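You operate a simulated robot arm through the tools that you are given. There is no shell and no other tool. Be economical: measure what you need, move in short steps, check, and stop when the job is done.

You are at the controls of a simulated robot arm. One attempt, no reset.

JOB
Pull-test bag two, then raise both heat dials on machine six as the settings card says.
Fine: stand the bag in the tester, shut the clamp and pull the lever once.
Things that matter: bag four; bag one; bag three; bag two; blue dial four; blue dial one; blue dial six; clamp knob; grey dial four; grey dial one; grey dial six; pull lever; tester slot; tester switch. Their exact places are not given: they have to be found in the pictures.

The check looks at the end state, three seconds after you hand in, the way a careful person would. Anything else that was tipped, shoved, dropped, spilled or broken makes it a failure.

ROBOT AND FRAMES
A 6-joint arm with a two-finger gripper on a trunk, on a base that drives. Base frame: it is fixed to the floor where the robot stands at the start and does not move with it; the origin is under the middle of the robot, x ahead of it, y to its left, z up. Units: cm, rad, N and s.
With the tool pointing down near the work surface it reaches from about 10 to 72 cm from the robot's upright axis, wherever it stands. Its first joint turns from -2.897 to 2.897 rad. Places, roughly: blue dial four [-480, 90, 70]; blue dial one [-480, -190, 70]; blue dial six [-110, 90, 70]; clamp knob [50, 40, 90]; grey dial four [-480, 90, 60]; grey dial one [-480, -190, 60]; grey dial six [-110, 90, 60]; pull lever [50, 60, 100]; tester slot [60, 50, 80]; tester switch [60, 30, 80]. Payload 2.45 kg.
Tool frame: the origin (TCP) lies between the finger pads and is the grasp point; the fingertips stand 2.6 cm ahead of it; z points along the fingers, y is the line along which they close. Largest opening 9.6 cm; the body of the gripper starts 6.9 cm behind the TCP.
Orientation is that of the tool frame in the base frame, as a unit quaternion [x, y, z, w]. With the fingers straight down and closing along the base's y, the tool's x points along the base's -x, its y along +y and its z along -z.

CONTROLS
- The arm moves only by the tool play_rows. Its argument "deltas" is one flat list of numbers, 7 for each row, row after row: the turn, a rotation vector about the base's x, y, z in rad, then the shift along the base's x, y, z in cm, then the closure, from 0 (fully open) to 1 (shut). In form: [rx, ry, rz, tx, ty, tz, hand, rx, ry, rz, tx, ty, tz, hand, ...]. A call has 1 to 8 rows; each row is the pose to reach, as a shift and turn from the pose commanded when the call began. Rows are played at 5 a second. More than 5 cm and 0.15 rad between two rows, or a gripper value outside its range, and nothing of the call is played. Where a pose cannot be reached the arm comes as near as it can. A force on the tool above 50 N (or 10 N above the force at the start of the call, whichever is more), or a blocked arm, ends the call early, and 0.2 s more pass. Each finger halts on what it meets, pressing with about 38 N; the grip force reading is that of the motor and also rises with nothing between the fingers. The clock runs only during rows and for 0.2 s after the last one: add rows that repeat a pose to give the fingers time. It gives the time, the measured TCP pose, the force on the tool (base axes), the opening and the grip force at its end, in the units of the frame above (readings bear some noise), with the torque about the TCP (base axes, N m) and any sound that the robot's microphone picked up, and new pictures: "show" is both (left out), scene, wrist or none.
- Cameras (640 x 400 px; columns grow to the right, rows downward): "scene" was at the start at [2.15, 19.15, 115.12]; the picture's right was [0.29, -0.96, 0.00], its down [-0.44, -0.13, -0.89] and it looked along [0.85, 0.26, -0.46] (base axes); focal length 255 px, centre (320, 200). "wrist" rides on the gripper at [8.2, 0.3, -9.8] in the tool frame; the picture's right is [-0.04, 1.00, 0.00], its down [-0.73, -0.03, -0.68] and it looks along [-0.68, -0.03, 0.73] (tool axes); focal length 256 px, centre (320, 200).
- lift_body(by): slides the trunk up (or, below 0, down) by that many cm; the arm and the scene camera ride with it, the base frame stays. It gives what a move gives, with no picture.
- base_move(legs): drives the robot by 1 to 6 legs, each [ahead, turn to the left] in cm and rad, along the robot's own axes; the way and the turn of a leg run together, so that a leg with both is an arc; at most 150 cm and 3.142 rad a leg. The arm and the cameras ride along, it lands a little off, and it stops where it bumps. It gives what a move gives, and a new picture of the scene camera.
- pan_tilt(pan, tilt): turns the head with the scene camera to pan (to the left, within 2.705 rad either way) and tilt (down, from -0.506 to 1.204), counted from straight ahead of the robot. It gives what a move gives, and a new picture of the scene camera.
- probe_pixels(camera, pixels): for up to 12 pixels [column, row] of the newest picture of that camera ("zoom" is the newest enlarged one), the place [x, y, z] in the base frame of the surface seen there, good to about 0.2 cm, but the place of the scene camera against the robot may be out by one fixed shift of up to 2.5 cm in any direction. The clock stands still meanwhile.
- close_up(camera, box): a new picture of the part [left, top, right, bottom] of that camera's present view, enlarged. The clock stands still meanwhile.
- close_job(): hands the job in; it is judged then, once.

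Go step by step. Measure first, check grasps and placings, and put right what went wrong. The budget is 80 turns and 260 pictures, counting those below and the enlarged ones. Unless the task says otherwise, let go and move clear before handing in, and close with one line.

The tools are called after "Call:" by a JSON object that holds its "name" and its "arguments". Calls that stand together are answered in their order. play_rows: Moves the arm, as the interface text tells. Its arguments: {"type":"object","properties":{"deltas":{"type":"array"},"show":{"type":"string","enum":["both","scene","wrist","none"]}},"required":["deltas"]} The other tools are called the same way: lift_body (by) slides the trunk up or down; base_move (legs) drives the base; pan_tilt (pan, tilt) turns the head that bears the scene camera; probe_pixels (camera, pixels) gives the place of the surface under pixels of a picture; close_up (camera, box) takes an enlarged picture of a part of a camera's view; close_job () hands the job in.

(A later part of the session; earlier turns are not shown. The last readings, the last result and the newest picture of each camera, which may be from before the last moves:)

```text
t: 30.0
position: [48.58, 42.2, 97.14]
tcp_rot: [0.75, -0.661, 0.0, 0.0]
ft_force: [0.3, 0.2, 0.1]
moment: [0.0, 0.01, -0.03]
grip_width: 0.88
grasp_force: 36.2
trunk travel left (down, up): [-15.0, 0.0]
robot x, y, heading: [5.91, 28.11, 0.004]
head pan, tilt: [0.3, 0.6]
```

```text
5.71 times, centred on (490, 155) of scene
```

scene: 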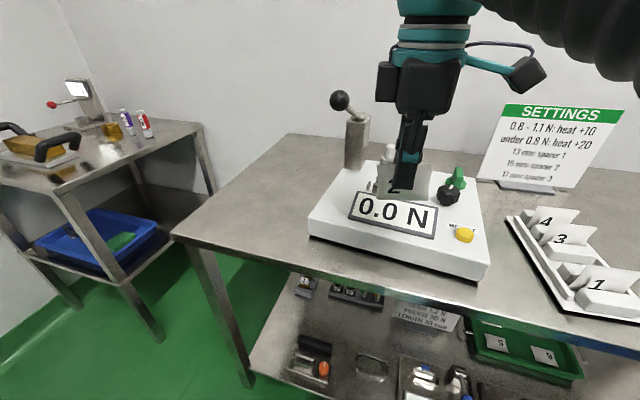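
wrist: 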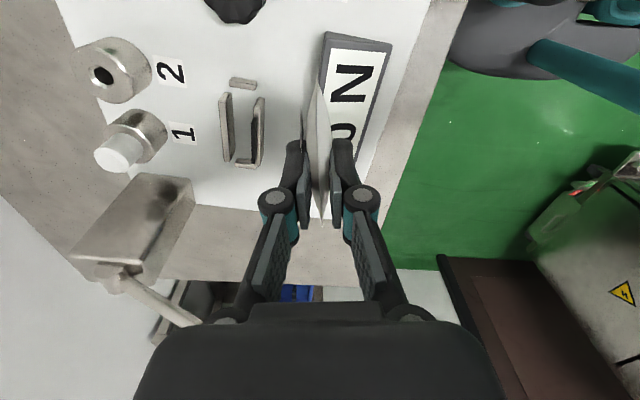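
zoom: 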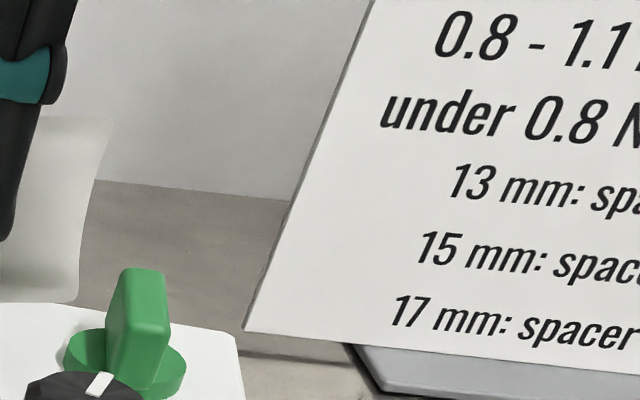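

The bag seems tilted in its plane (−y side higher) from the knob contact. I'll enlarge it to measure.

Call:
{"name": "close_up", "arguments": {"camera": "scene", "box": [455, 130, 535, 180]}}

Call:
{"name": "close_up", "arguments": {"camera": "scene", "box": [450, 110, 530, 190]}}

Call:
{"name": "close_up", "arguments": {"camera": "scene", "box": [440, 120, 560, 190]}}

Call:
{"name": "close_up", "arguments": {"camera": "scene", "box": [450, 125, 530, 185]}}

```text
8.00 times, centred on (495, 155) of scene
```

zoom: 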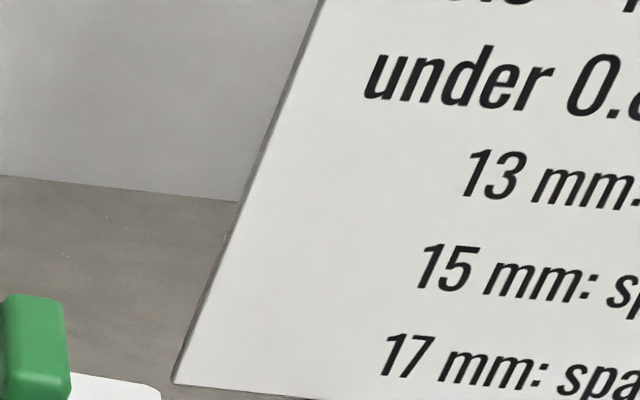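

```text
5.00 times, centred on (490, 150) of scene
```

zoom: 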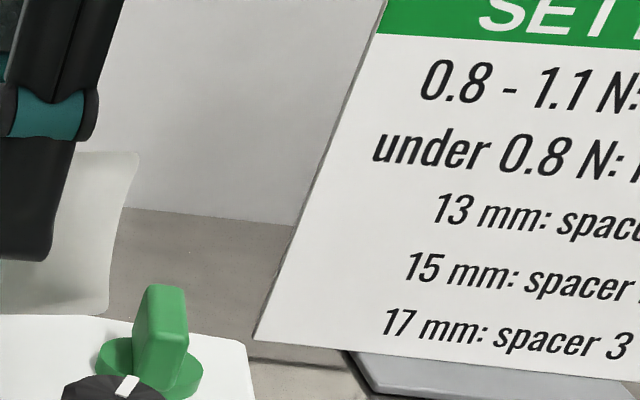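

```text
5.33 times, centred on (500, 155) of scene
```

zoom: 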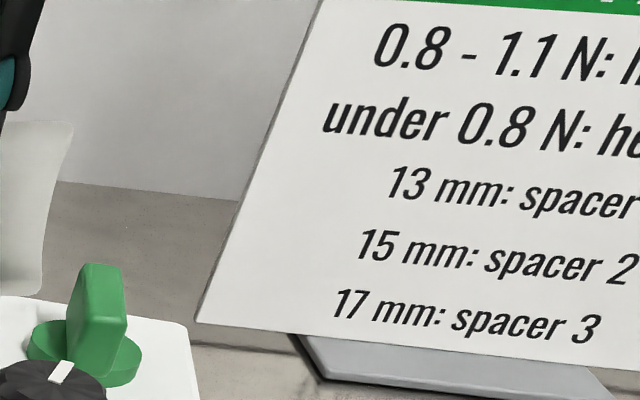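

```text
6.67 times, centred on (490, 155) of scene
```

zoom: 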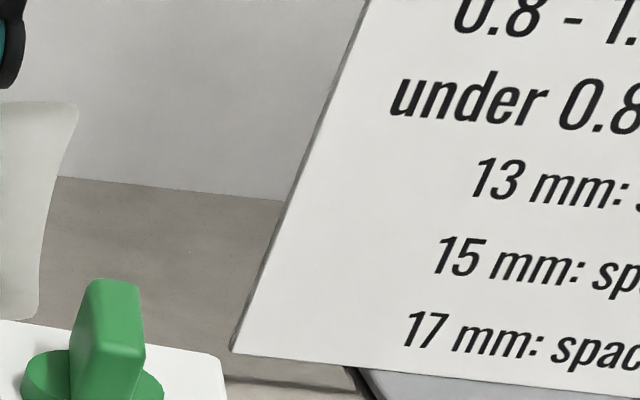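

Call:
{"name": "close_up", "arguments": {"camera": "scene", "box": [395, 130, 465, 185]}}

Call:
{"name": "probe_pixels", "arguments": {"camera": "zoom", "pixels": [[140, 290], [165, 293], [380, 300], [440, 280], [460, 60], [120, 60], [130, 200], [455, 150], [330, 300], [430, 303]]}}

```text
7.27 times, centred on (430, 158) of scene
```

zoom: 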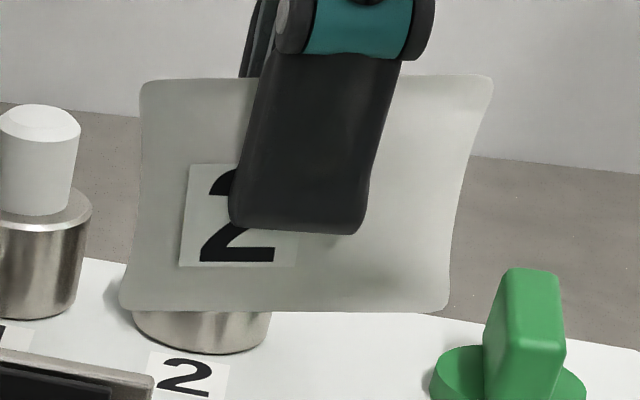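

```text
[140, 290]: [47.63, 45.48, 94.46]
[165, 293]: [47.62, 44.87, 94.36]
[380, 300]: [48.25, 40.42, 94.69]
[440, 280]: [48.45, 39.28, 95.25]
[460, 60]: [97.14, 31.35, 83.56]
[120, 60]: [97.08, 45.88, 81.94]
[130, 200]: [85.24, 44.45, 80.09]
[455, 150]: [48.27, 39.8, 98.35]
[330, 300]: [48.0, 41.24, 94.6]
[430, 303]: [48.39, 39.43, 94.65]
```

The bag has slid up about 1 cm in the grip and is tilted about 0.09 rad. I'll level it, turn it to the slot's yaw (−0.10), and measure its ends.

Call:
{"name": "play_rows", "arguments": {"deltas": [0.045, 0, -0.114, 0, 1, 0, 1, 0.09, 0, -0.227, 0, 2, 0, 1, 0.09, 0, -0.227, 0, 2, 0, 1], "show": "both"}}

Call:
{"name": "close_up", "arguments": {"camera": "wrist", "box": [200, 40, 400, 240]}}

Call:
{"name": "probe_pixels", "arguments": {"camera": "wrist", "pixels": [[318, 85], [318, 95], [318, 105], [320, 120], [322, 205], [322, 212], [321, 217], [317, 80]]}}

Call:
{"name": "close_up", "arguments": {"camera": "scene", "box": [385, 120, 465, 185]}}

```text
t: 30.8
position: [48.55, 44.08, 97.25]
tcp_rot: [-0.67, 0.741, 0.029, 0.035]
ft_force: [-0.9, 0.2, 0.0]
moment: [-0.01, 0.01, -0.03]
grip_width: 0.86
grasp_force: 36.7
trunk travel left (down, up): [-15.0, 0.0]
robot x, y, heading: [5.9, 28.31, 0.008]
head pan, tilt: [0.3, 0.6]
```

scene: 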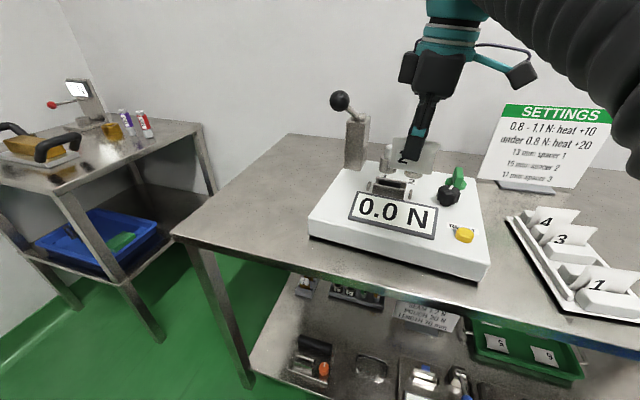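
wrist: 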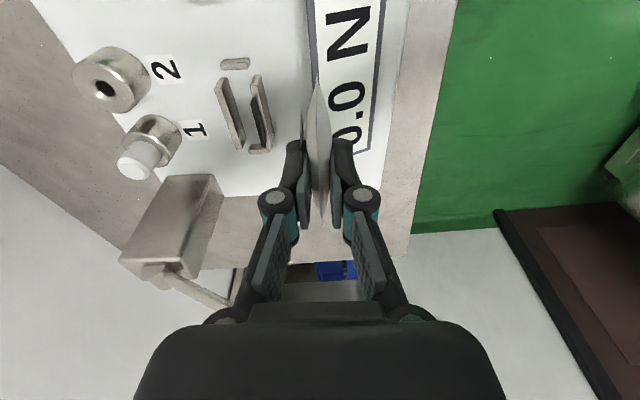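

```text
2.00 times, centred on (300, 140) of wrist
```

zoom: 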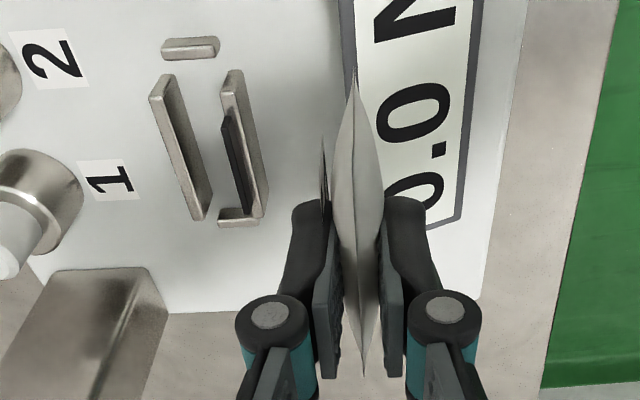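

```text
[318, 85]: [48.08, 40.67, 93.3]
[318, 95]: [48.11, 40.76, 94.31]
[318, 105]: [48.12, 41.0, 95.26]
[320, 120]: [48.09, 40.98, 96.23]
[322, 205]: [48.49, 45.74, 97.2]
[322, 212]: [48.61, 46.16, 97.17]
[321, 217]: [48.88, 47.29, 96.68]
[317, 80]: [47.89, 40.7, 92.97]
```

```text
6.15 times, centred on (425, 152) of scene
```

zoom: 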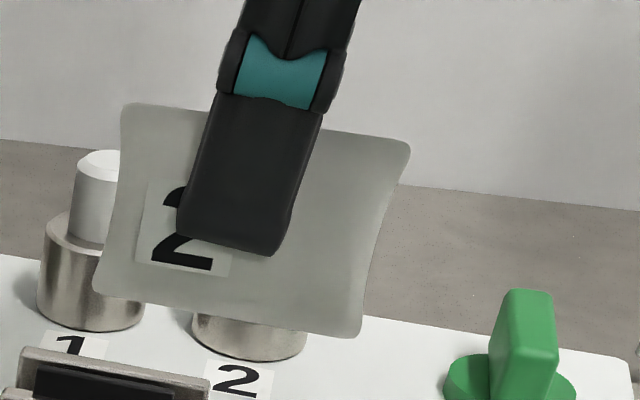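

The bag's lower edge is now parallel with the jaws (slope 0.17 vs 0.16 in the zoom), and its centre is at the TCP. Moving over the slot centre and down to just above the jaws.

Call:
{"name": "play_rows", "arguments": {"deltas": [0, 0, 0, 3.5, 1.1, 0, 1, 0, 0, 0, 7.05, 2.2, 0, 1, 0, 0, 0, 7.05, 2.2, -2, 1, 0, 0, 0, 7.05, 2.2, -4, 1, 0, 0, 0, 7.05, 2.2, -4, 1], "show": "both"}}

Call:
{"name": "close_up", "arguments": {"camera": "wrist", "box": [220, 40, 420, 180]}}

Call:
{"name": "close_up", "arguments": {"camera": "scene", "box": [350, 130, 450, 210]}}

```text
t: 32.0
position: [55.54, 46.39, 93.26]
tcp_rot: [-0.671, 0.74, 0.03, 0.034]
ft_force: [0.3, 0.0, 0.1]
moment: [0.03, -0.01, -0.01]
grip_width: 0.89
grasp_force: 36.8
trunk travel left (down, up): [-15.0, 0.0]
robot x, y, heading: [5.88, 28.29, 0.009]
head pan, tilt: [0.3, 0.6]
```

scene: 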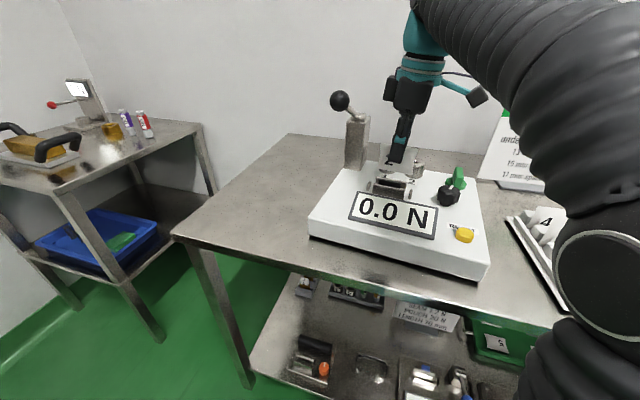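
wrist: 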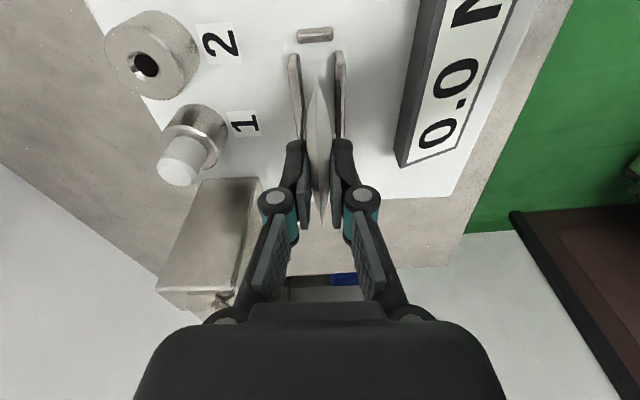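

```text
2.86 times, centred on (320, 110) of wrist
```

zoom: 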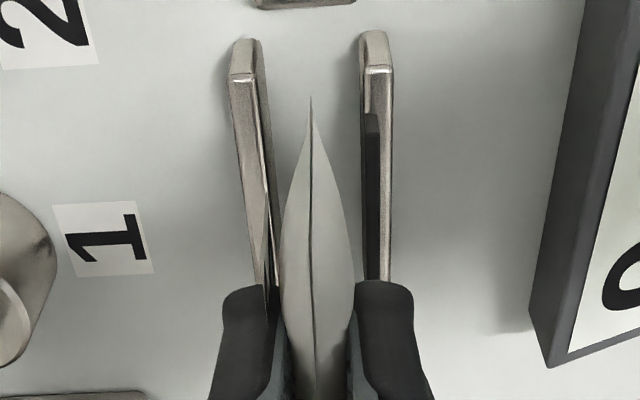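

```text
5.00 times, centred on (400, 170) of scene
```

zoom: 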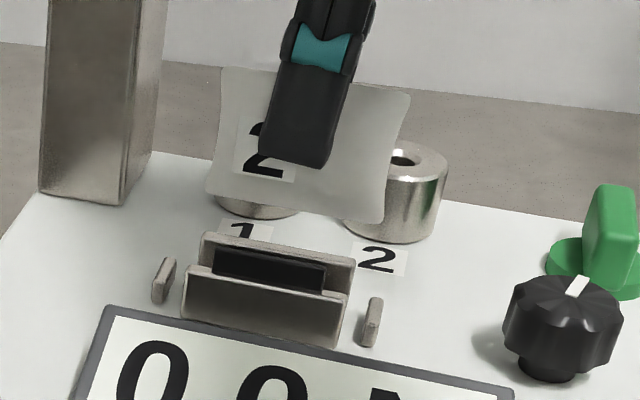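

Bag is centred between the jaws in both views. Descending 3.7 cm, to just above the jaw tops.

Call:
{"name": "play_rows", "arguments": {"deltas": [0, 0, 0, 0.03, 0, -1, 1, 0, 0, 0, 0.03, 0, -2, 1, 0, 0, 0, 0.03, 0, -3, 1, 0, 0, 0, 0.03, 0, -3.7, 1, 0, 0, 0, 0.03, 0, -3.7, 1], "show": "wrist"}}

Call:
{"name": "close_up", "arguments": {"camera": "scene", "box": [350, 130, 450, 210]}}

Call:
{"name": "close_up", "arguments": {"camera": "wrist", "box": [220, 40, 420, 180]}}

```text
t: 33.2
position: [55.59, 46.37, 89.48]
tcp_rot: [-0.671, 0.74, 0.03, 0.035]
ft_force: [-0.6, 0.2, 0.6]
moment: [0.0, 0.06, 0.01]
grip_width: 0.88
grasp_force: 36.5
trunk travel left (down, up): [-15.0, 0.0]
robot x, y, heading: [6.1, 28.41, 0.006]
head pan, tilt: [0.3, 0.6]
```

wrist: 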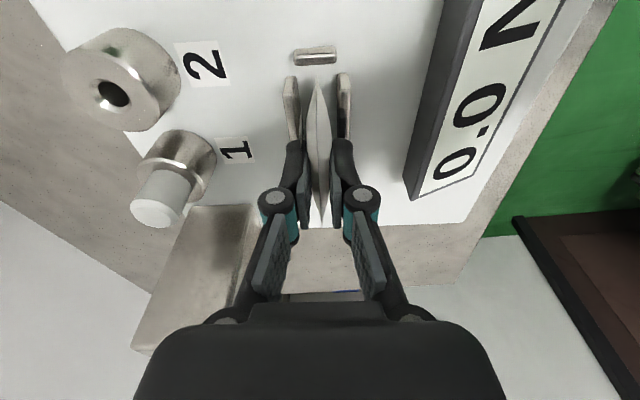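

```text
5.00 times, centred on (400, 170) of scene
```

zoom: 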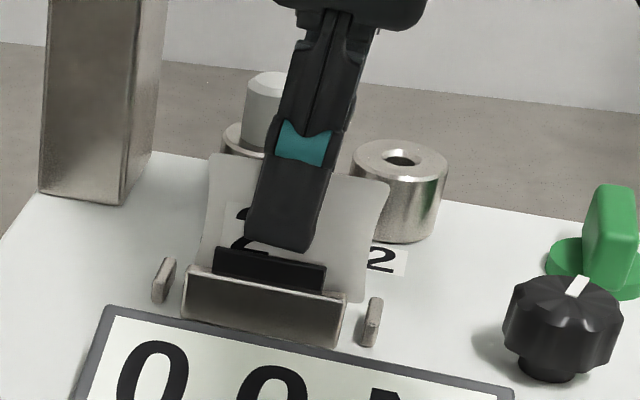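

```text
2.86 times, centred on (320, 110) of wrist
```

zoom: 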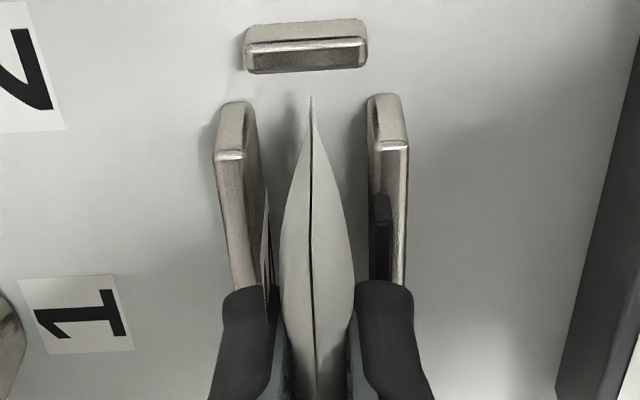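

Bag is between jaws and end stops, fingertips just above the pad. I'll open the fingers to let it settle on the slot floor.

Call:
{"name": "play_rows", "arguments": {"deltas": [0, 0, 0, 0, 0, 0, 0.85, 0, 0, 0, 0, 0, 0, 0.75, 0, 0, 0, 0, 0, 0, 0.7, 0, 0, 0, 0, 0, 0, 0.7], "show": "wrist"}}

Call:
{"name": "close_up", "arguments": {"camera": "scene", "box": [350, 130, 450, 210]}}

Call:
{"name": "close_up", "arguments": {"camera": "wrist", "box": [220, 40, 420, 180]}}

```text
t: 34.2
position: [55.55, 46.41, 89.48]
tcp_rot: [-0.67, 0.741, 0.03, 0.034]
ft_force: [0.6, -0.2, 0.1]
moment: [0.02, 0.03, 0.0]
grip_width: 2.89
grasp_force: 0.1
trunk travel left (down, up): [-15.0, 0.0]
robot x, y, heading: [5.74, 28.17, 0.007]
head pan, tilt: [0.3, 0.6]
```

wrist: 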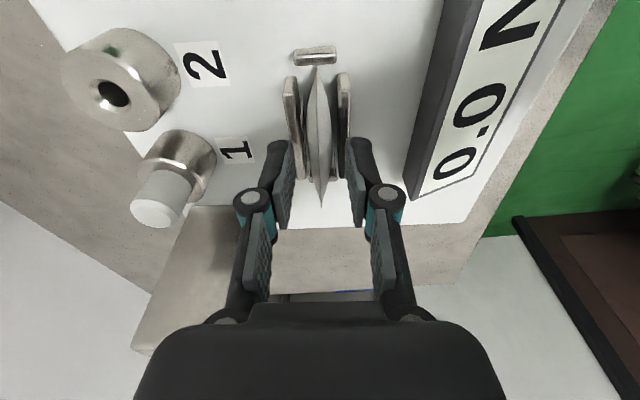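

```text
5.00 times, centred on (400, 170) of scene
```

zoom: 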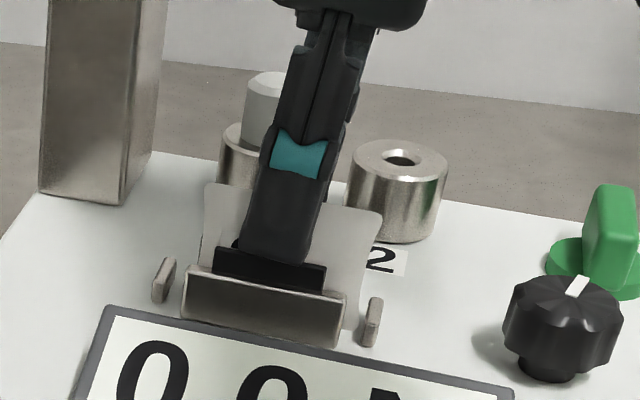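

```text
2.86 times, centred on (320, 110) of wrist
```

zoom: 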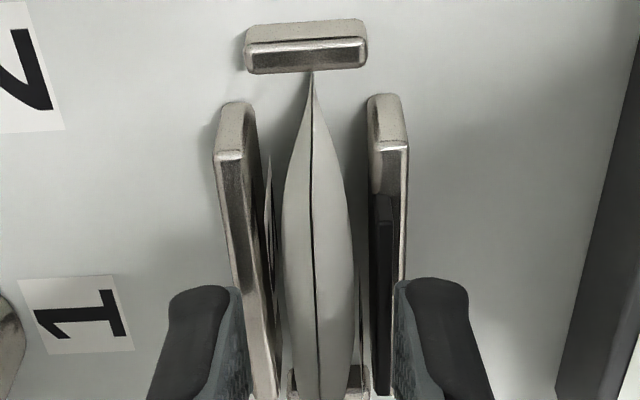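

The bag stands upright in the slot. I'll lift clear, level the tool and look at the clamp knob.

Call:
{"name": "play_rows", "arguments": {"deltas": [0, 0, 0, 0, 0, 2, 0.7, 0, 0, 0, 0, 0, 5, 0.7, -0.045, 0, 0, 0, -2, 8, 0.6, -0.09, 0, 0, -1, -6, 8, 0.5, -0.09, 0, 0, -1.5, -10, 8, 0.4, -0.09, 0, 0, -2, -14, 6, 0.35, -0.09, 0, 0, -2, -16, 5, 0.35, -0.09, 0, 0, -2, -16, 5, 0.35], "show": "both"}}

Call:
{"name": "close_up", "arguments": {"camera": "wrist", "box": [200, 30, 440, 200]}}

Call:
{"name": "close_up", "arguments": {"camera": "scene", "box": [350, 130, 480, 230]}}

```text
t: 36.0
position: [53.55, 30.35, 94.57]
tcp_rot: [-0.671, 0.742, -0.003, 0.004]
ft_force: [0.2, -1.0, -0.5]
moment: [-0.02, 0.0, 0.01]
grip_width: 6.24
grasp_force: 0.0
trunk travel left (down, up): [-15.0, 0.0]
robot x, y, heading: [6.14, 28.47, 0.011]
head pan, tilt: [0.3, 0.6]
```

scene: 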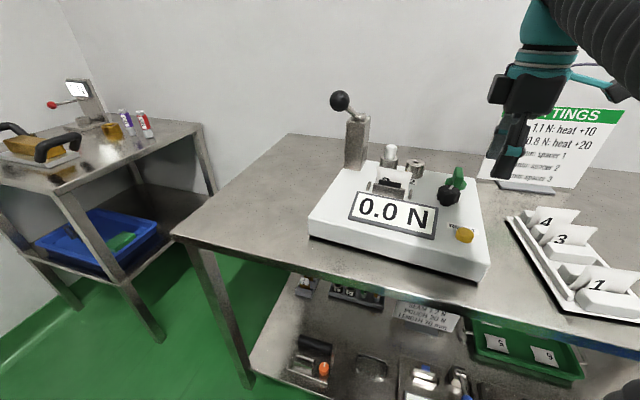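
wrist: 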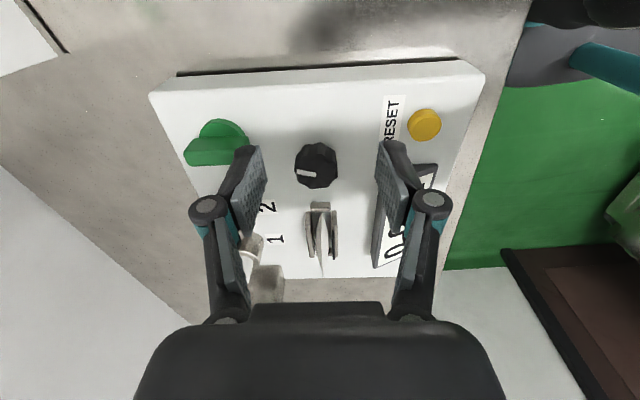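

```text
2.35 times, centred on (320, 115) of wrist
```

zoom: 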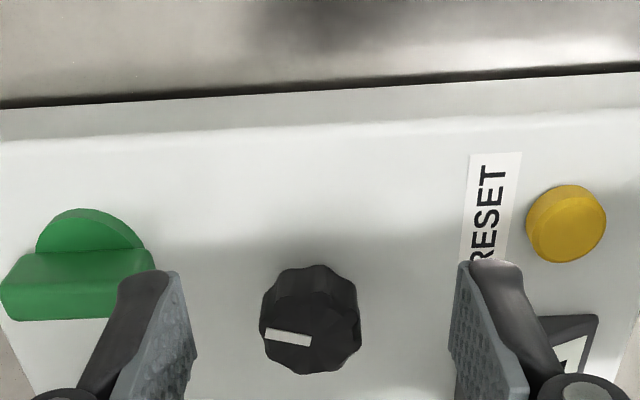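

```text
4.00 times, centred on (415, 180) of scene
```

zoom: 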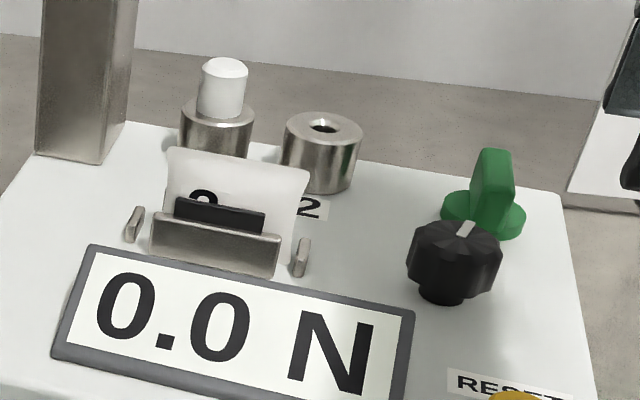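

The bag stands well. The knob is seen at wrist (318,165), pointer toward +x. Measuring it.

Call:
{"name": "probe_pixels", "arguments": {"camera": "wrist", "pixels": [[317, 158], [302, 165], [334, 165], [317, 145], [317, 180], [305, 173], [213, 153], [424, 124], [318, 187], [350, 190]]}}

```text
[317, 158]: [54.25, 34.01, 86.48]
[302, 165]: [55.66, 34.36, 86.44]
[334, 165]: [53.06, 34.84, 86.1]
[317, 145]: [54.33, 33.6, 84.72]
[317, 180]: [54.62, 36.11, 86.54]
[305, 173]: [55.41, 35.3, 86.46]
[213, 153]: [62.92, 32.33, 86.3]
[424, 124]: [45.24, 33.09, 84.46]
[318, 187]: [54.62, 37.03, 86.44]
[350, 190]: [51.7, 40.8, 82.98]
```

Knob centre ≈ (54.4,35.1), top z 86.5, about 3.7 cm across. Descending onto it and gripping.

Call:
{"name": "play_rows", "arguments": {"deltas": [0, 0, 0, 0.4, 2.4, -1, 0.4, 0, 0, 0, 0.85, 4.75, -2, 0.45, 0, 0, 0, 0.85, 4.75, -5, 0.45, 0, 0, 0, 0.85, 4.75, -7.85, 0.45, 0, 0, 0, 0.85, 4.75, -7.85, 0.45], "show": "both"}}

Call:
{"name": "close_up", "arguments": {"camera": "wrist", "box": [220, 60, 420, 220]}}

```text
t: 37.2
position: [54.33, 35.07, 86.62]
tcp_rot: [-0.671, 0.741, -0.005, 0.004]
ft_force: [0.5, -0.4, 0.3]
moment: [0.02, -0.01, 0.01]
grip_width: 5.3
grasp_force: 0.1
trunk travel left (down, up): [-15.0, 0.0]
robot x, y, heading: [6.25, 28.7, 0.012]
head pan, tilt: [0.3, 0.6]
```

scene: 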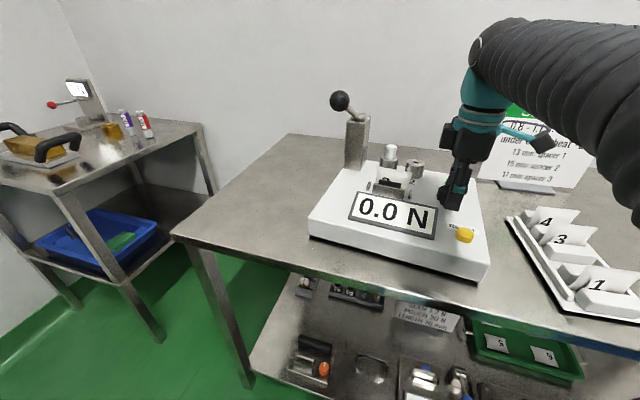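
wrist: 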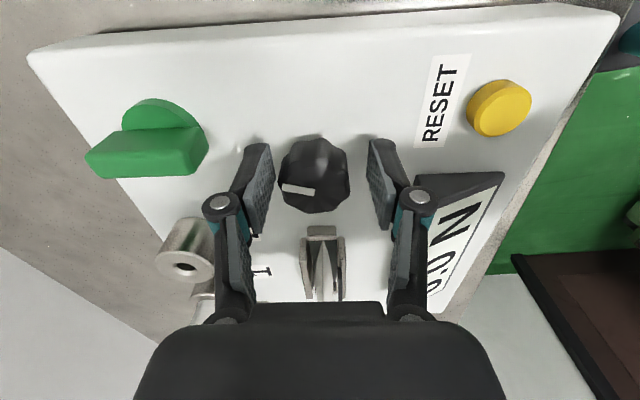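

```text
2.50 times, centred on (320, 140) of wrist
```

zoom: 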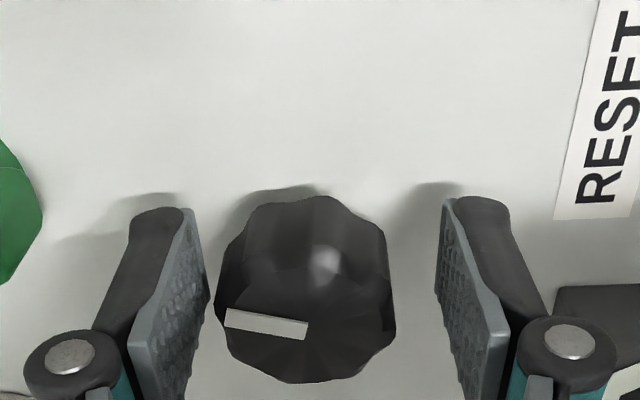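

Knob sits between the pads. Shifting 0.15 cm, closing, then turning clockwise in steps.

Call:
{"name": "play_rows", "arguments": {"deltas": [0, 0, 0, 0.15, 0, 0, 0.6, 0, 0, 0, 0.15, 0, 0, 1, 0, 0, 0, 0.15, 0, 0, 1, 0, 0, 0, 0.15, 0, 0, 1], "show": "none"}}

Call:
{"name": "play_rows", "arguments": {"deltas": [0, 0, -0.12, 0, 0, 0, 1, 0, 0, -0.24, 0, 0, 0, 1, 0, 0, -0.36, 0, 0, 0, 1, 0, 0, -0.48, 0, 0, 0, 1, 0, 0, -0.48, 0, 0, 0, 1], "show": "both"}}

Call:
{"name": "close_up", "arguments": {"camera": "scene", "box": [350, 130, 480, 230]}}

```text
t: 38.2
position: [54.64, 34.98, 86.81]
tcp_rot: [-0.67, 0.742, -0.004, 0.004]
ft_force: [21.4, 0.1, 10.3]
moment: [0.08, -0.91, -0.13]
grip_width: 3.64
grasp_force: 38.6
trunk travel left (down, up): [-15.0, 0.0]
robot x, y, heading: [5.89, 28.55, 0.005]
head pan, tilt: [0.3, 0.6]
```

```text
t: 39.4
position: [54.48, 35.06, 86.71]
tcp_rot: [-0.476, 0.88, -0.005, 0.002]
ft_force: [-9.6, 7.1, 19.8]
moment: [0.66, 0.14, 0.06]
grip_width: 3.65
grasp_force: 37.9
trunk travel left (down, up): [-15.0, 0.0]
robot x, y, heading: [6.05, 27.86, 0.005]
head pan, tilt: [0.3, 0.6]
```

scene: 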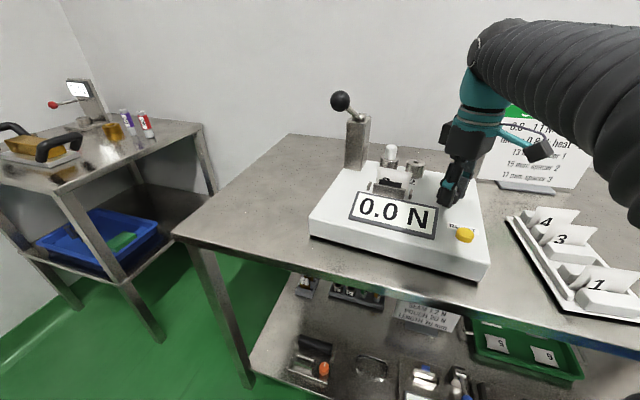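
wrist: 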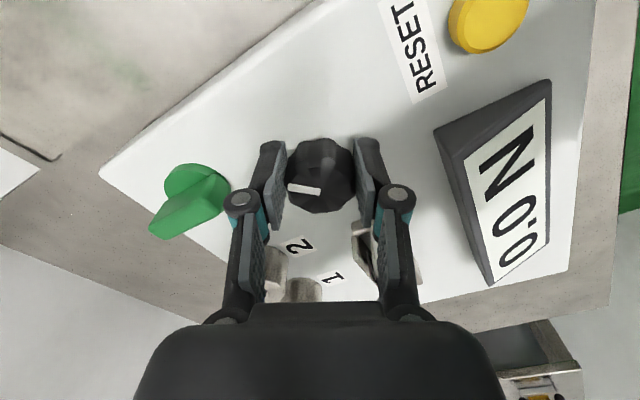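

```text
4.00 times, centred on (415, 180) of scene
```

zoom: 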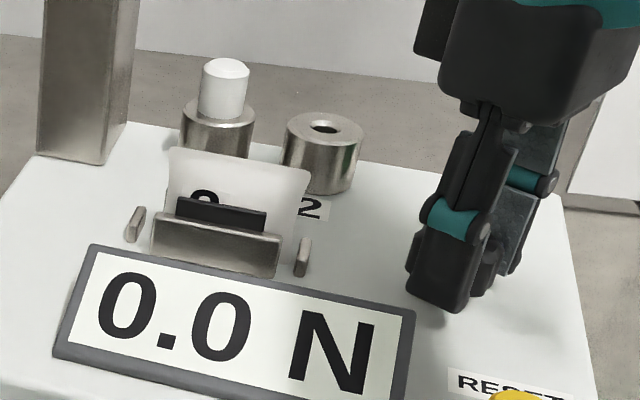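

The knob turned 0.48 rad with the gripper, and the black pad seems to have shifted slightly toward the bag. Turning further clockwise.

Call:
{"name": "play_rows", "arguments": {"deltas": [0, 0, -0.13, 0, 0, 0, 1, 0, 0, -0.26, 0, 0, 0, 1, 0, 0, -0.39, 0, 0, 0, 1, 0, 0, -0.52, 0, 0, 0, 1, 0, 0, -0.65, 0, 0, 0, 1, 0, 0, -0.78, 0, 0, 0, 1, 0, 0, -0.78, 0, 0, 0, 1], "show": "wrist"}}

Call:
{"name": "close_up", "arguments": {"camera": "scene", "box": [350, 130, 480, 230]}}

```text
t: 40.4
position: [54.2, 35.37, 86.71]
tcp_rot: [-0.253, 0.967, -0.002, 0.0]
ft_force: [-15.1, 10.7, 8.7]
moment: [0.38, 0.58, 0.11]
grip_width: 3.67
grasp_force: 37.4
trunk travel left (down, up): [-15.0, 0.0]
robot x, y, heading: [6.03, 28.33, 0.009]
head pan, tilt: [0.3, 0.6]
stopped in row 4: the force on the tool passed its limit at 52 N (the readings are from after the stop); the commanded pose is now the measured one
```

wrist: 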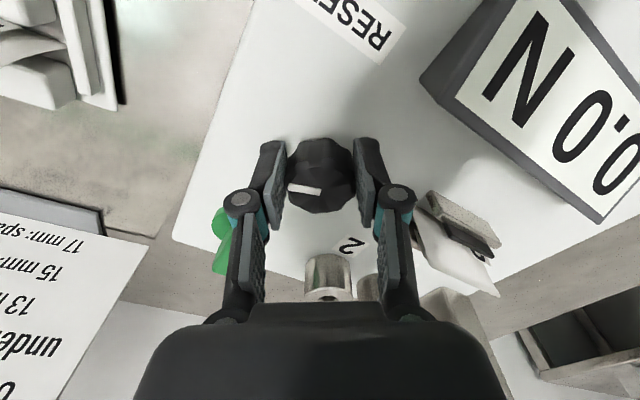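

```text
4.00 times, centred on (415, 180) of scene
```

zoom: 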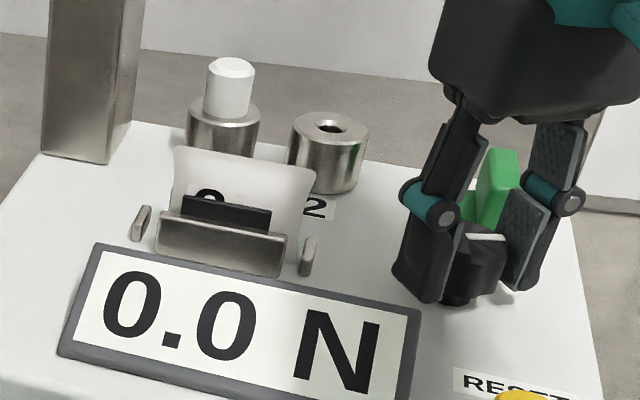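

The move stopped at 52 N, probably from a slight off-centre grip; the knob is turned about 0.96 rad. I'll release, rise and look at jaws and knob.

Call:
{"name": "play_rows", "arguments": {"deltas": [0, 0, 0, 0, 0, 0, 0.7, 0, 0, 0, 0, 0, 0, 0.45, 0, 0, 0, 0, 0, 0, 0.45, 0, 0, 0, 0, 0, 3, 0.45, 0, 0, 0, 0, 0, 7, 0.45, 0, 0, 0, 0, -3, 9, 0.45, 0, 0, 0, 0, -3, 9, 0.45], "show": "both"}}

Call:
{"name": "close_up", "arguments": {"camera": "scene", "box": [350, 130, 480, 230]}}

Call:
{"name": "close_up", "arguments": {"camera": "wrist", "box": [240, 80, 500, 260]}}

```text
t: 42.0
position: [54.36, 32.25, 95.64]
tcp_rot: [-0.253, 0.968, -0.003, -0.001]
ft_force: [0.1, 0.7, 0.9]
moment: [0.0, 0.0, 0.0]
grip_width: 5.28
grasp_force: 0.0
trunk travel left (down, up): [-15.0, 0.0]
robot x, y, heading: [5.92, 28.74, 0.005]
head pan, tilt: [0.3, 0.6]
```

scene: 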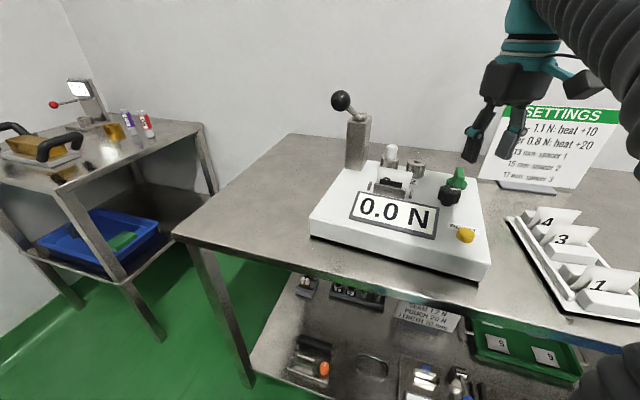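
wrist: 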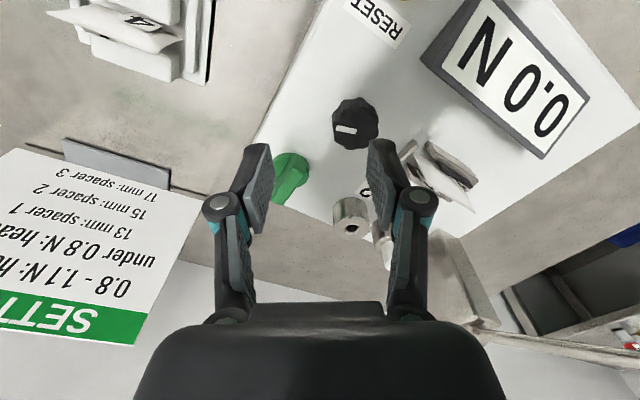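

```text
4.00 times, centred on (415, 180) of scene
```

zoom: 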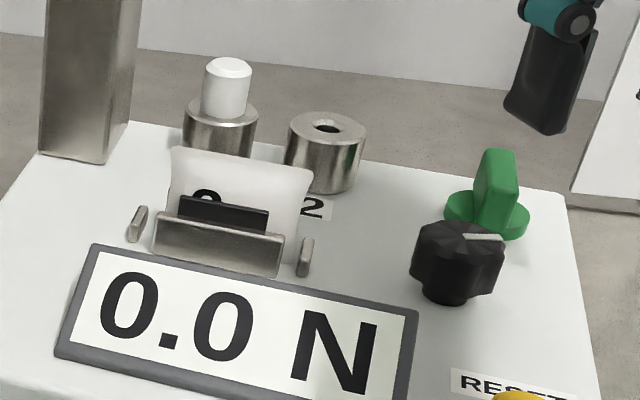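

```text
2.22 times, centred on (370, 170) of wrist
```

zoom: 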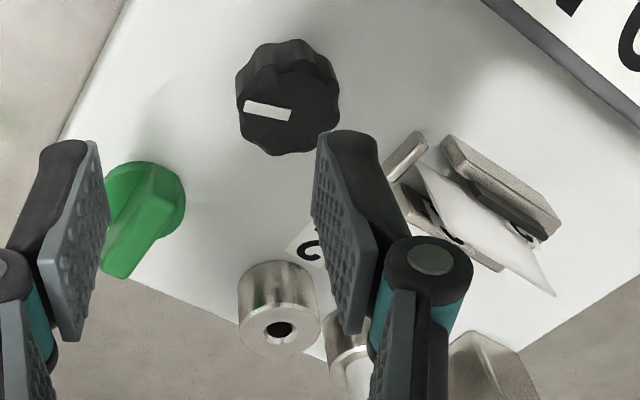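

Pointer is now turned about 55° clockwise. I'll measure the pad's gap to the bag.

Call:
{"name": "close_up", "arguments": {"camera": "wrist", "box": [400, 120, 500, 220]}}

Call:
{"name": "close_up", "arguments": {"camera": "scene", "box": [375, 160, 425, 205]}}

Call:
{"name": "probe_pixels", "arguments": {"camera": "zoom", "pixels": [[200, 180], [300, 200], [250, 190]]}}

Call:
{"name": "probe_pixels", "arguments": {"camera": "wrist", "pixels": [[350, 118], [352, 100], [353, 145], [336, 125], [374, 125], [350, 140], [349, 125]]}}

```text
4.00 times, centred on (450, 170) of wrist
```

zoom: 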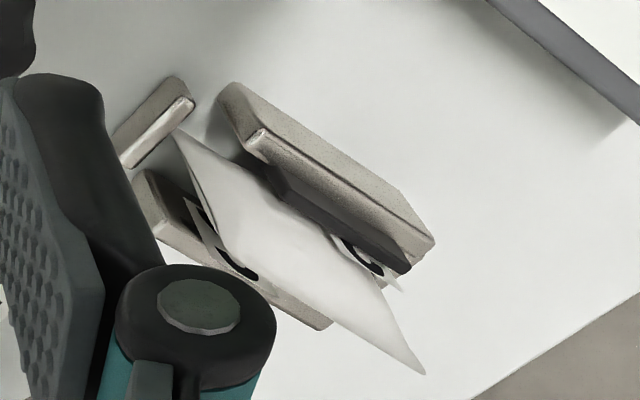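

```text
8.89 times, centred on (400, 182) of scene
```

zoom: 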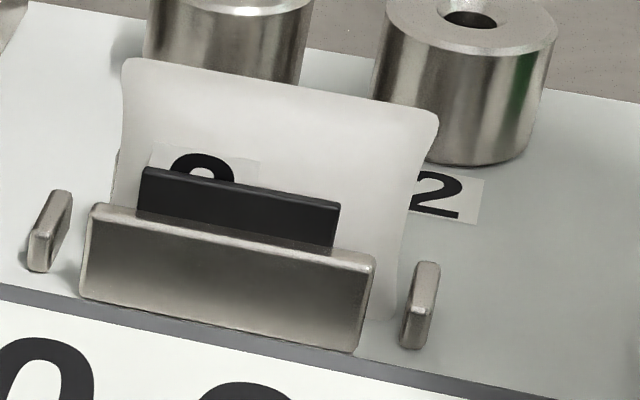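

```text
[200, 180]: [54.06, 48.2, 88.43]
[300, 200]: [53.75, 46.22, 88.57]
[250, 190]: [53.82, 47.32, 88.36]
```

```text
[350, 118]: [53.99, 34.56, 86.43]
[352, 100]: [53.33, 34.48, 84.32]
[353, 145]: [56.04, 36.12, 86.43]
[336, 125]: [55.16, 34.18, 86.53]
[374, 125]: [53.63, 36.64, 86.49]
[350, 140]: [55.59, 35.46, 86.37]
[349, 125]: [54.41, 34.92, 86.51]
```

Call:
{"name": "probe_pixels", "arguments": {"camera": "wrist", "pixels": [[356, 129], [335, 128], [376, 127], [360, 111], [356, 148], [344, 113], [372, 113], [341, 145], [372, 144]]}}

```text
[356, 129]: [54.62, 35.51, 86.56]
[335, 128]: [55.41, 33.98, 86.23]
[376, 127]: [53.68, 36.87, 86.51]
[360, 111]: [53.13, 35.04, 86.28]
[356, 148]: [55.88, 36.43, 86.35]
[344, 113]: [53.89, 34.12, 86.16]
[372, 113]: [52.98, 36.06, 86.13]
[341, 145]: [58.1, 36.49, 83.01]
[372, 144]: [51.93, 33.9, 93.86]
```

Knob centre is really (54.5,35.45), so my first grip was 0.4 cm off. Regripping on centre and turning further.

Call:
{"name": "play_rows", "arguments": {"deltas": [0, 0, 0, 0.14, 3.2, -3, 0.45, 0, 0, 0, 0.14, 3.2, -6, 0.45, 0, 0, 0, 0.14, 3.2, -8.95, 0.45, 0, 0, 0, 0.14, 3.2, -8.95, 0.7, 0, 0, 0, 0.14, 3.2, -8.95, 1, 0, 0, 0, 0.14, 3.2, -8.95, 1], "show": "wrist"}}

Call:
{"name": "play_rows", "arguments": {"deltas": [0, 0, -0.13, 0, 0, 0, 1, 0, 0, -0.26, 0, 0, 0, 1, 0, 0, -0.39, 0, 0, 0, 1, 0, 0, -0.52, 0, 0, 0, 1, 0, 0, -0.52, 0, 0, 0, 1], "show": "wrist"}}

Call:
{"name": "close_up", "arguments": {"camera": "scene", "box": [375, 160, 425, 205]}}

```text
t: 43.4
position: [54.48, 35.45, 86.59]
tcp_rot: [-0.253, 0.968, -0.003, -0.001]
ft_force: [-5.2, 5.8, -0.7]
moment: [0.44, -0.47, 0.02]
grip_width: 3.66
grasp_force: 37.6
trunk travel left (down, up): [-15.0, 0.0]
robot x, y, heading: [5.91, 28.57, 0.012]
head pan, tilt: [0.3, 0.6]
```

wrist: 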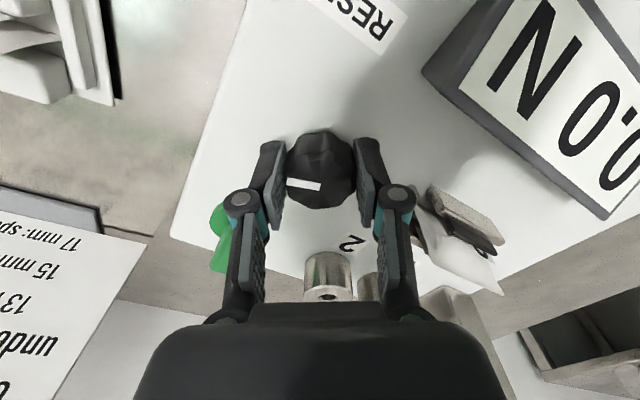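

```text
t: 44.6
position: [54.51, 35.6, 86.74]
tcp_rot: [0.004, 1.0, -0.003, -0.002]
ft_force: [-9.7, 26.6, -2.6]
moment: [0.73, 0.29, 0.62]
grip_width: 3.74
grasp_force: 38.4
trunk travel left (down, up): [-15.0, 0.0]
robot x, y, heading: [5.73, 28.23, 0.012]
head pan, tilt: [0.3, 0.6]
```

wrist: 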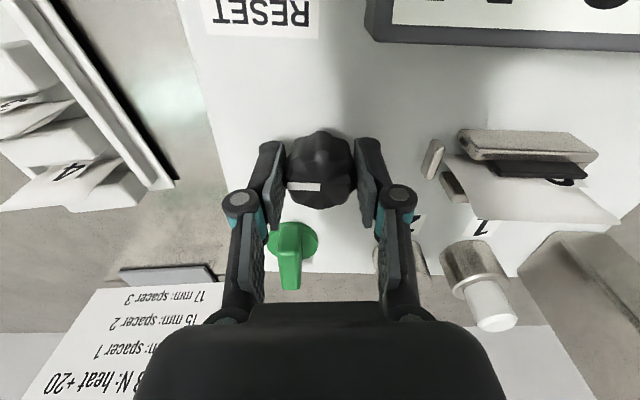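

```text
8.89 times, centred on (400, 182) of scene
```

zoom: 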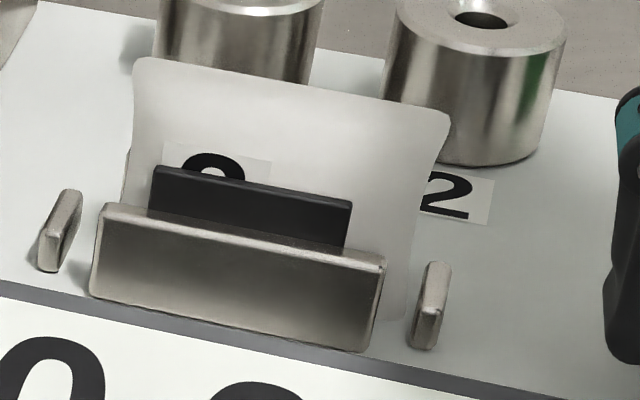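

Torque about z rose to 0.62 N·m, hinting at a stop. I'll look closely at pad, bag and pointer.

Call:
{"name": "close_up", "arguments": {"camera": "wrist", "box": [420, 110, 620, 240]}}

Call:
{"name": "close_up", "arguments": {"camera": "wrist", "box": [260, 110, 380, 230]}}

```text
3.08 times, centred on (520, 175) of wrist
```

zoom: 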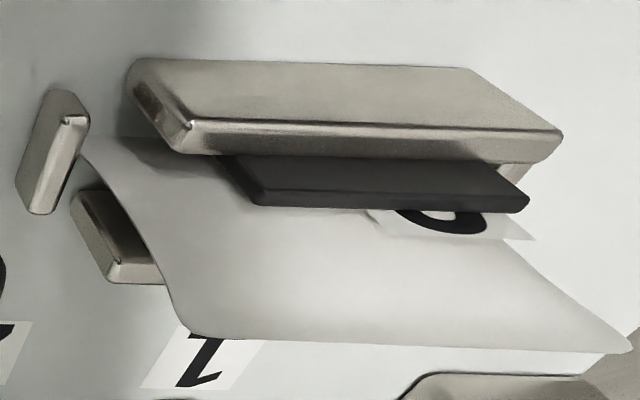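

```text
3.33 times, centred on (320, 170) of wrist
```

zoom: 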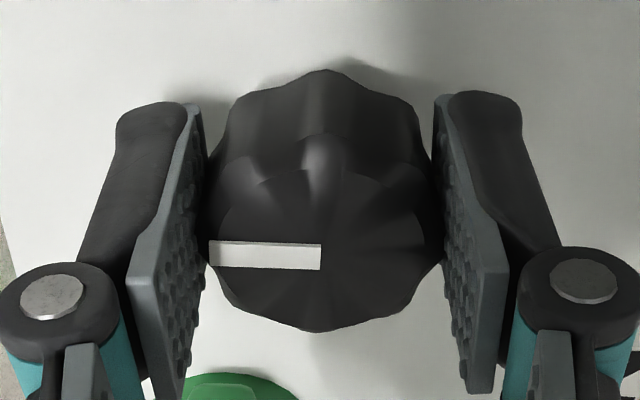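

The pad has come forward from the jaw onto the bag and the pointer is ~90° turned. I'll push a bit more clockwise to see whether it is the stop.

Call:
{"name": "play_rows", "arguments": {"deltas": [0, 0, -0.1, 0, -0.1, 0, 1, 0, 0, -0.2, 0, -0.1, 0, 1, 0, 0, -0.2, 0, -0.1, 0, 1], "show": "wrist"}}

Call:
{"name": "close_up", "arguments": {"camera": "wrist", "box": [260, 110, 380, 230]}}

Call:
{"name": "close_up", "arguments": {"camera": "wrist", "box": [420, 90, 620, 240]}}

```text
t: 45.4
position: [54.46, 35.62, 86.67]
tcp_rot: [0.104, 0.995, -0.001, -0.003]
ft_force: [-5.3, 42.8, 0.7]
moment: [0.9, -0.19, 0.41]
grip_width: 3.73
grasp_force: 37.3
trunk travel left (down, up): [-15.0, 0.0]
robot x, y, heading: [6.08, 28.36, 0.015]
head pan, tilt: [0.3, 0.6]
```

wrist: 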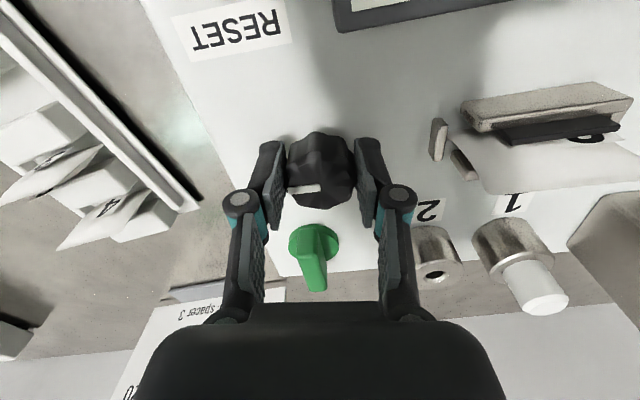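

```text
3.33 times, centred on (320, 170) of wrist
```

zoom: 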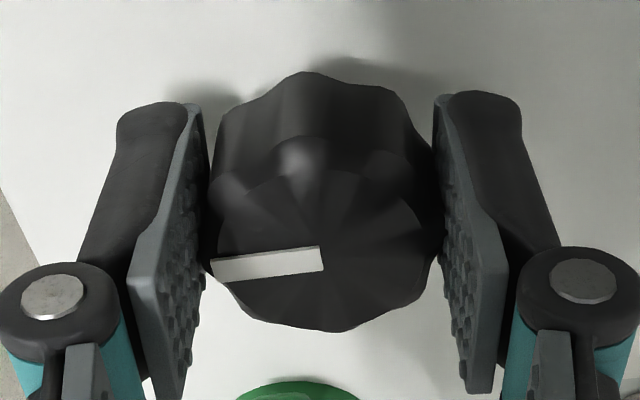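

```text
2.67 times, centred on (520, 165) of wrist
```

zoom: 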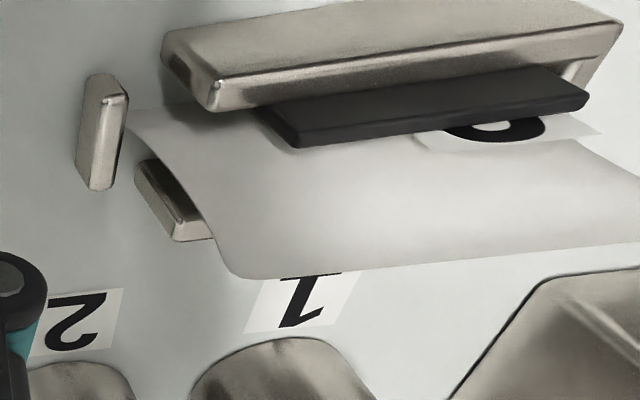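

The knob now slips in the grip — it is at its stop. Releasing, rising and checking the clamp from the side.

Call:
{"name": "play_rows", "arguments": {"deltas": [0, 0, 0.1, 0, -0.1, 0, 0.7, 0, 0, 0.1, 0, -0.1, 0, 0.5, 0, 0, 0.1, 0, -0.1, 0, 0.45, 0, 0, 0.1, 0, -0.1, 3, 0.45, 0, 0, 0.1, 0, -0.1, 7, 0.45, 0, 0, 0.1, -4, -0.1, 10, 0.45, 0, 0, 0.1, -6, 3, 10, 0.45, 0, 0, 0.1, -6, 3, 10, 0.45], "show": "both"}}

Call:
{"name": "close_up", "arguments": {"camera": "scene", "box": [350, 130, 480, 230]}}

Call:
{"name": "close_up", "arguments": {"camera": "wrist", "box": [200, 60, 560, 260]}}

```text
t: 47.2
position: [48.61, 38.45, 96.64]
tcp_rot: [0.054, 0.999, -0.003, -0.003]
ft_force: [-0.9, 0.7, 0.0]
moment: [0.01, 0.02, -0.02]
grip_width: 5.27
grasp_force: 0.0
trunk travel left (down, up): [-15.0, 0.0]
robot x, y, heading: [6.02, 28.33, 0.008]
head pan, tilt: [0.3, 0.6]
```

scene: 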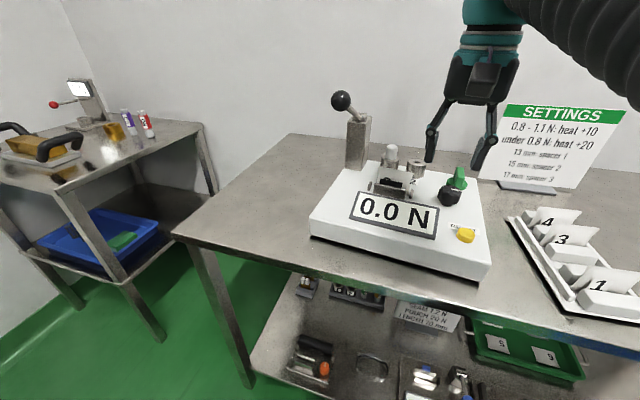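
wrist: 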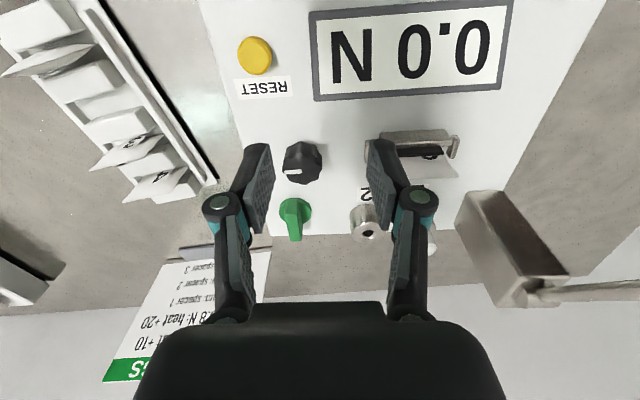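

```text
4.00 times, centred on (415, 180) of scene
```

zoom: 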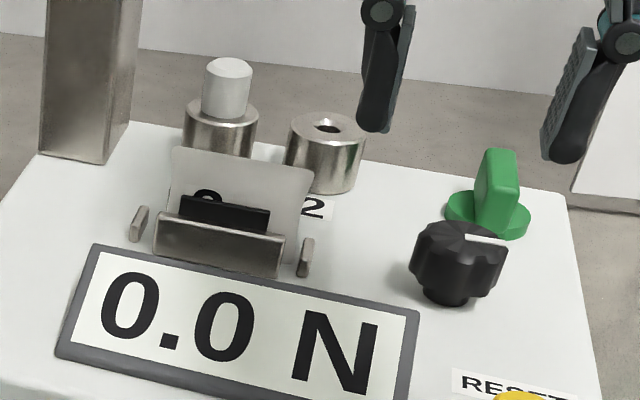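

```text
1.78 times, centred on (380, 160) of wrist
```

zoom: 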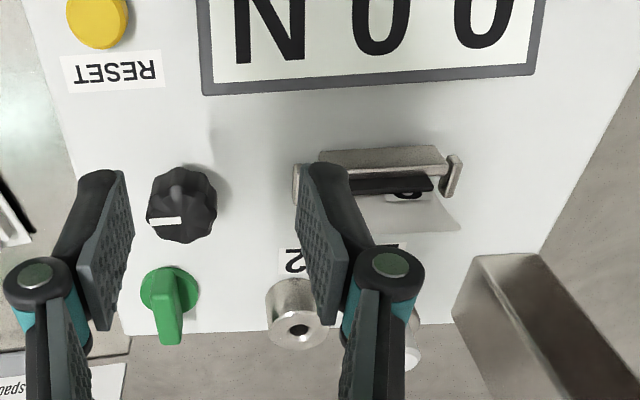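

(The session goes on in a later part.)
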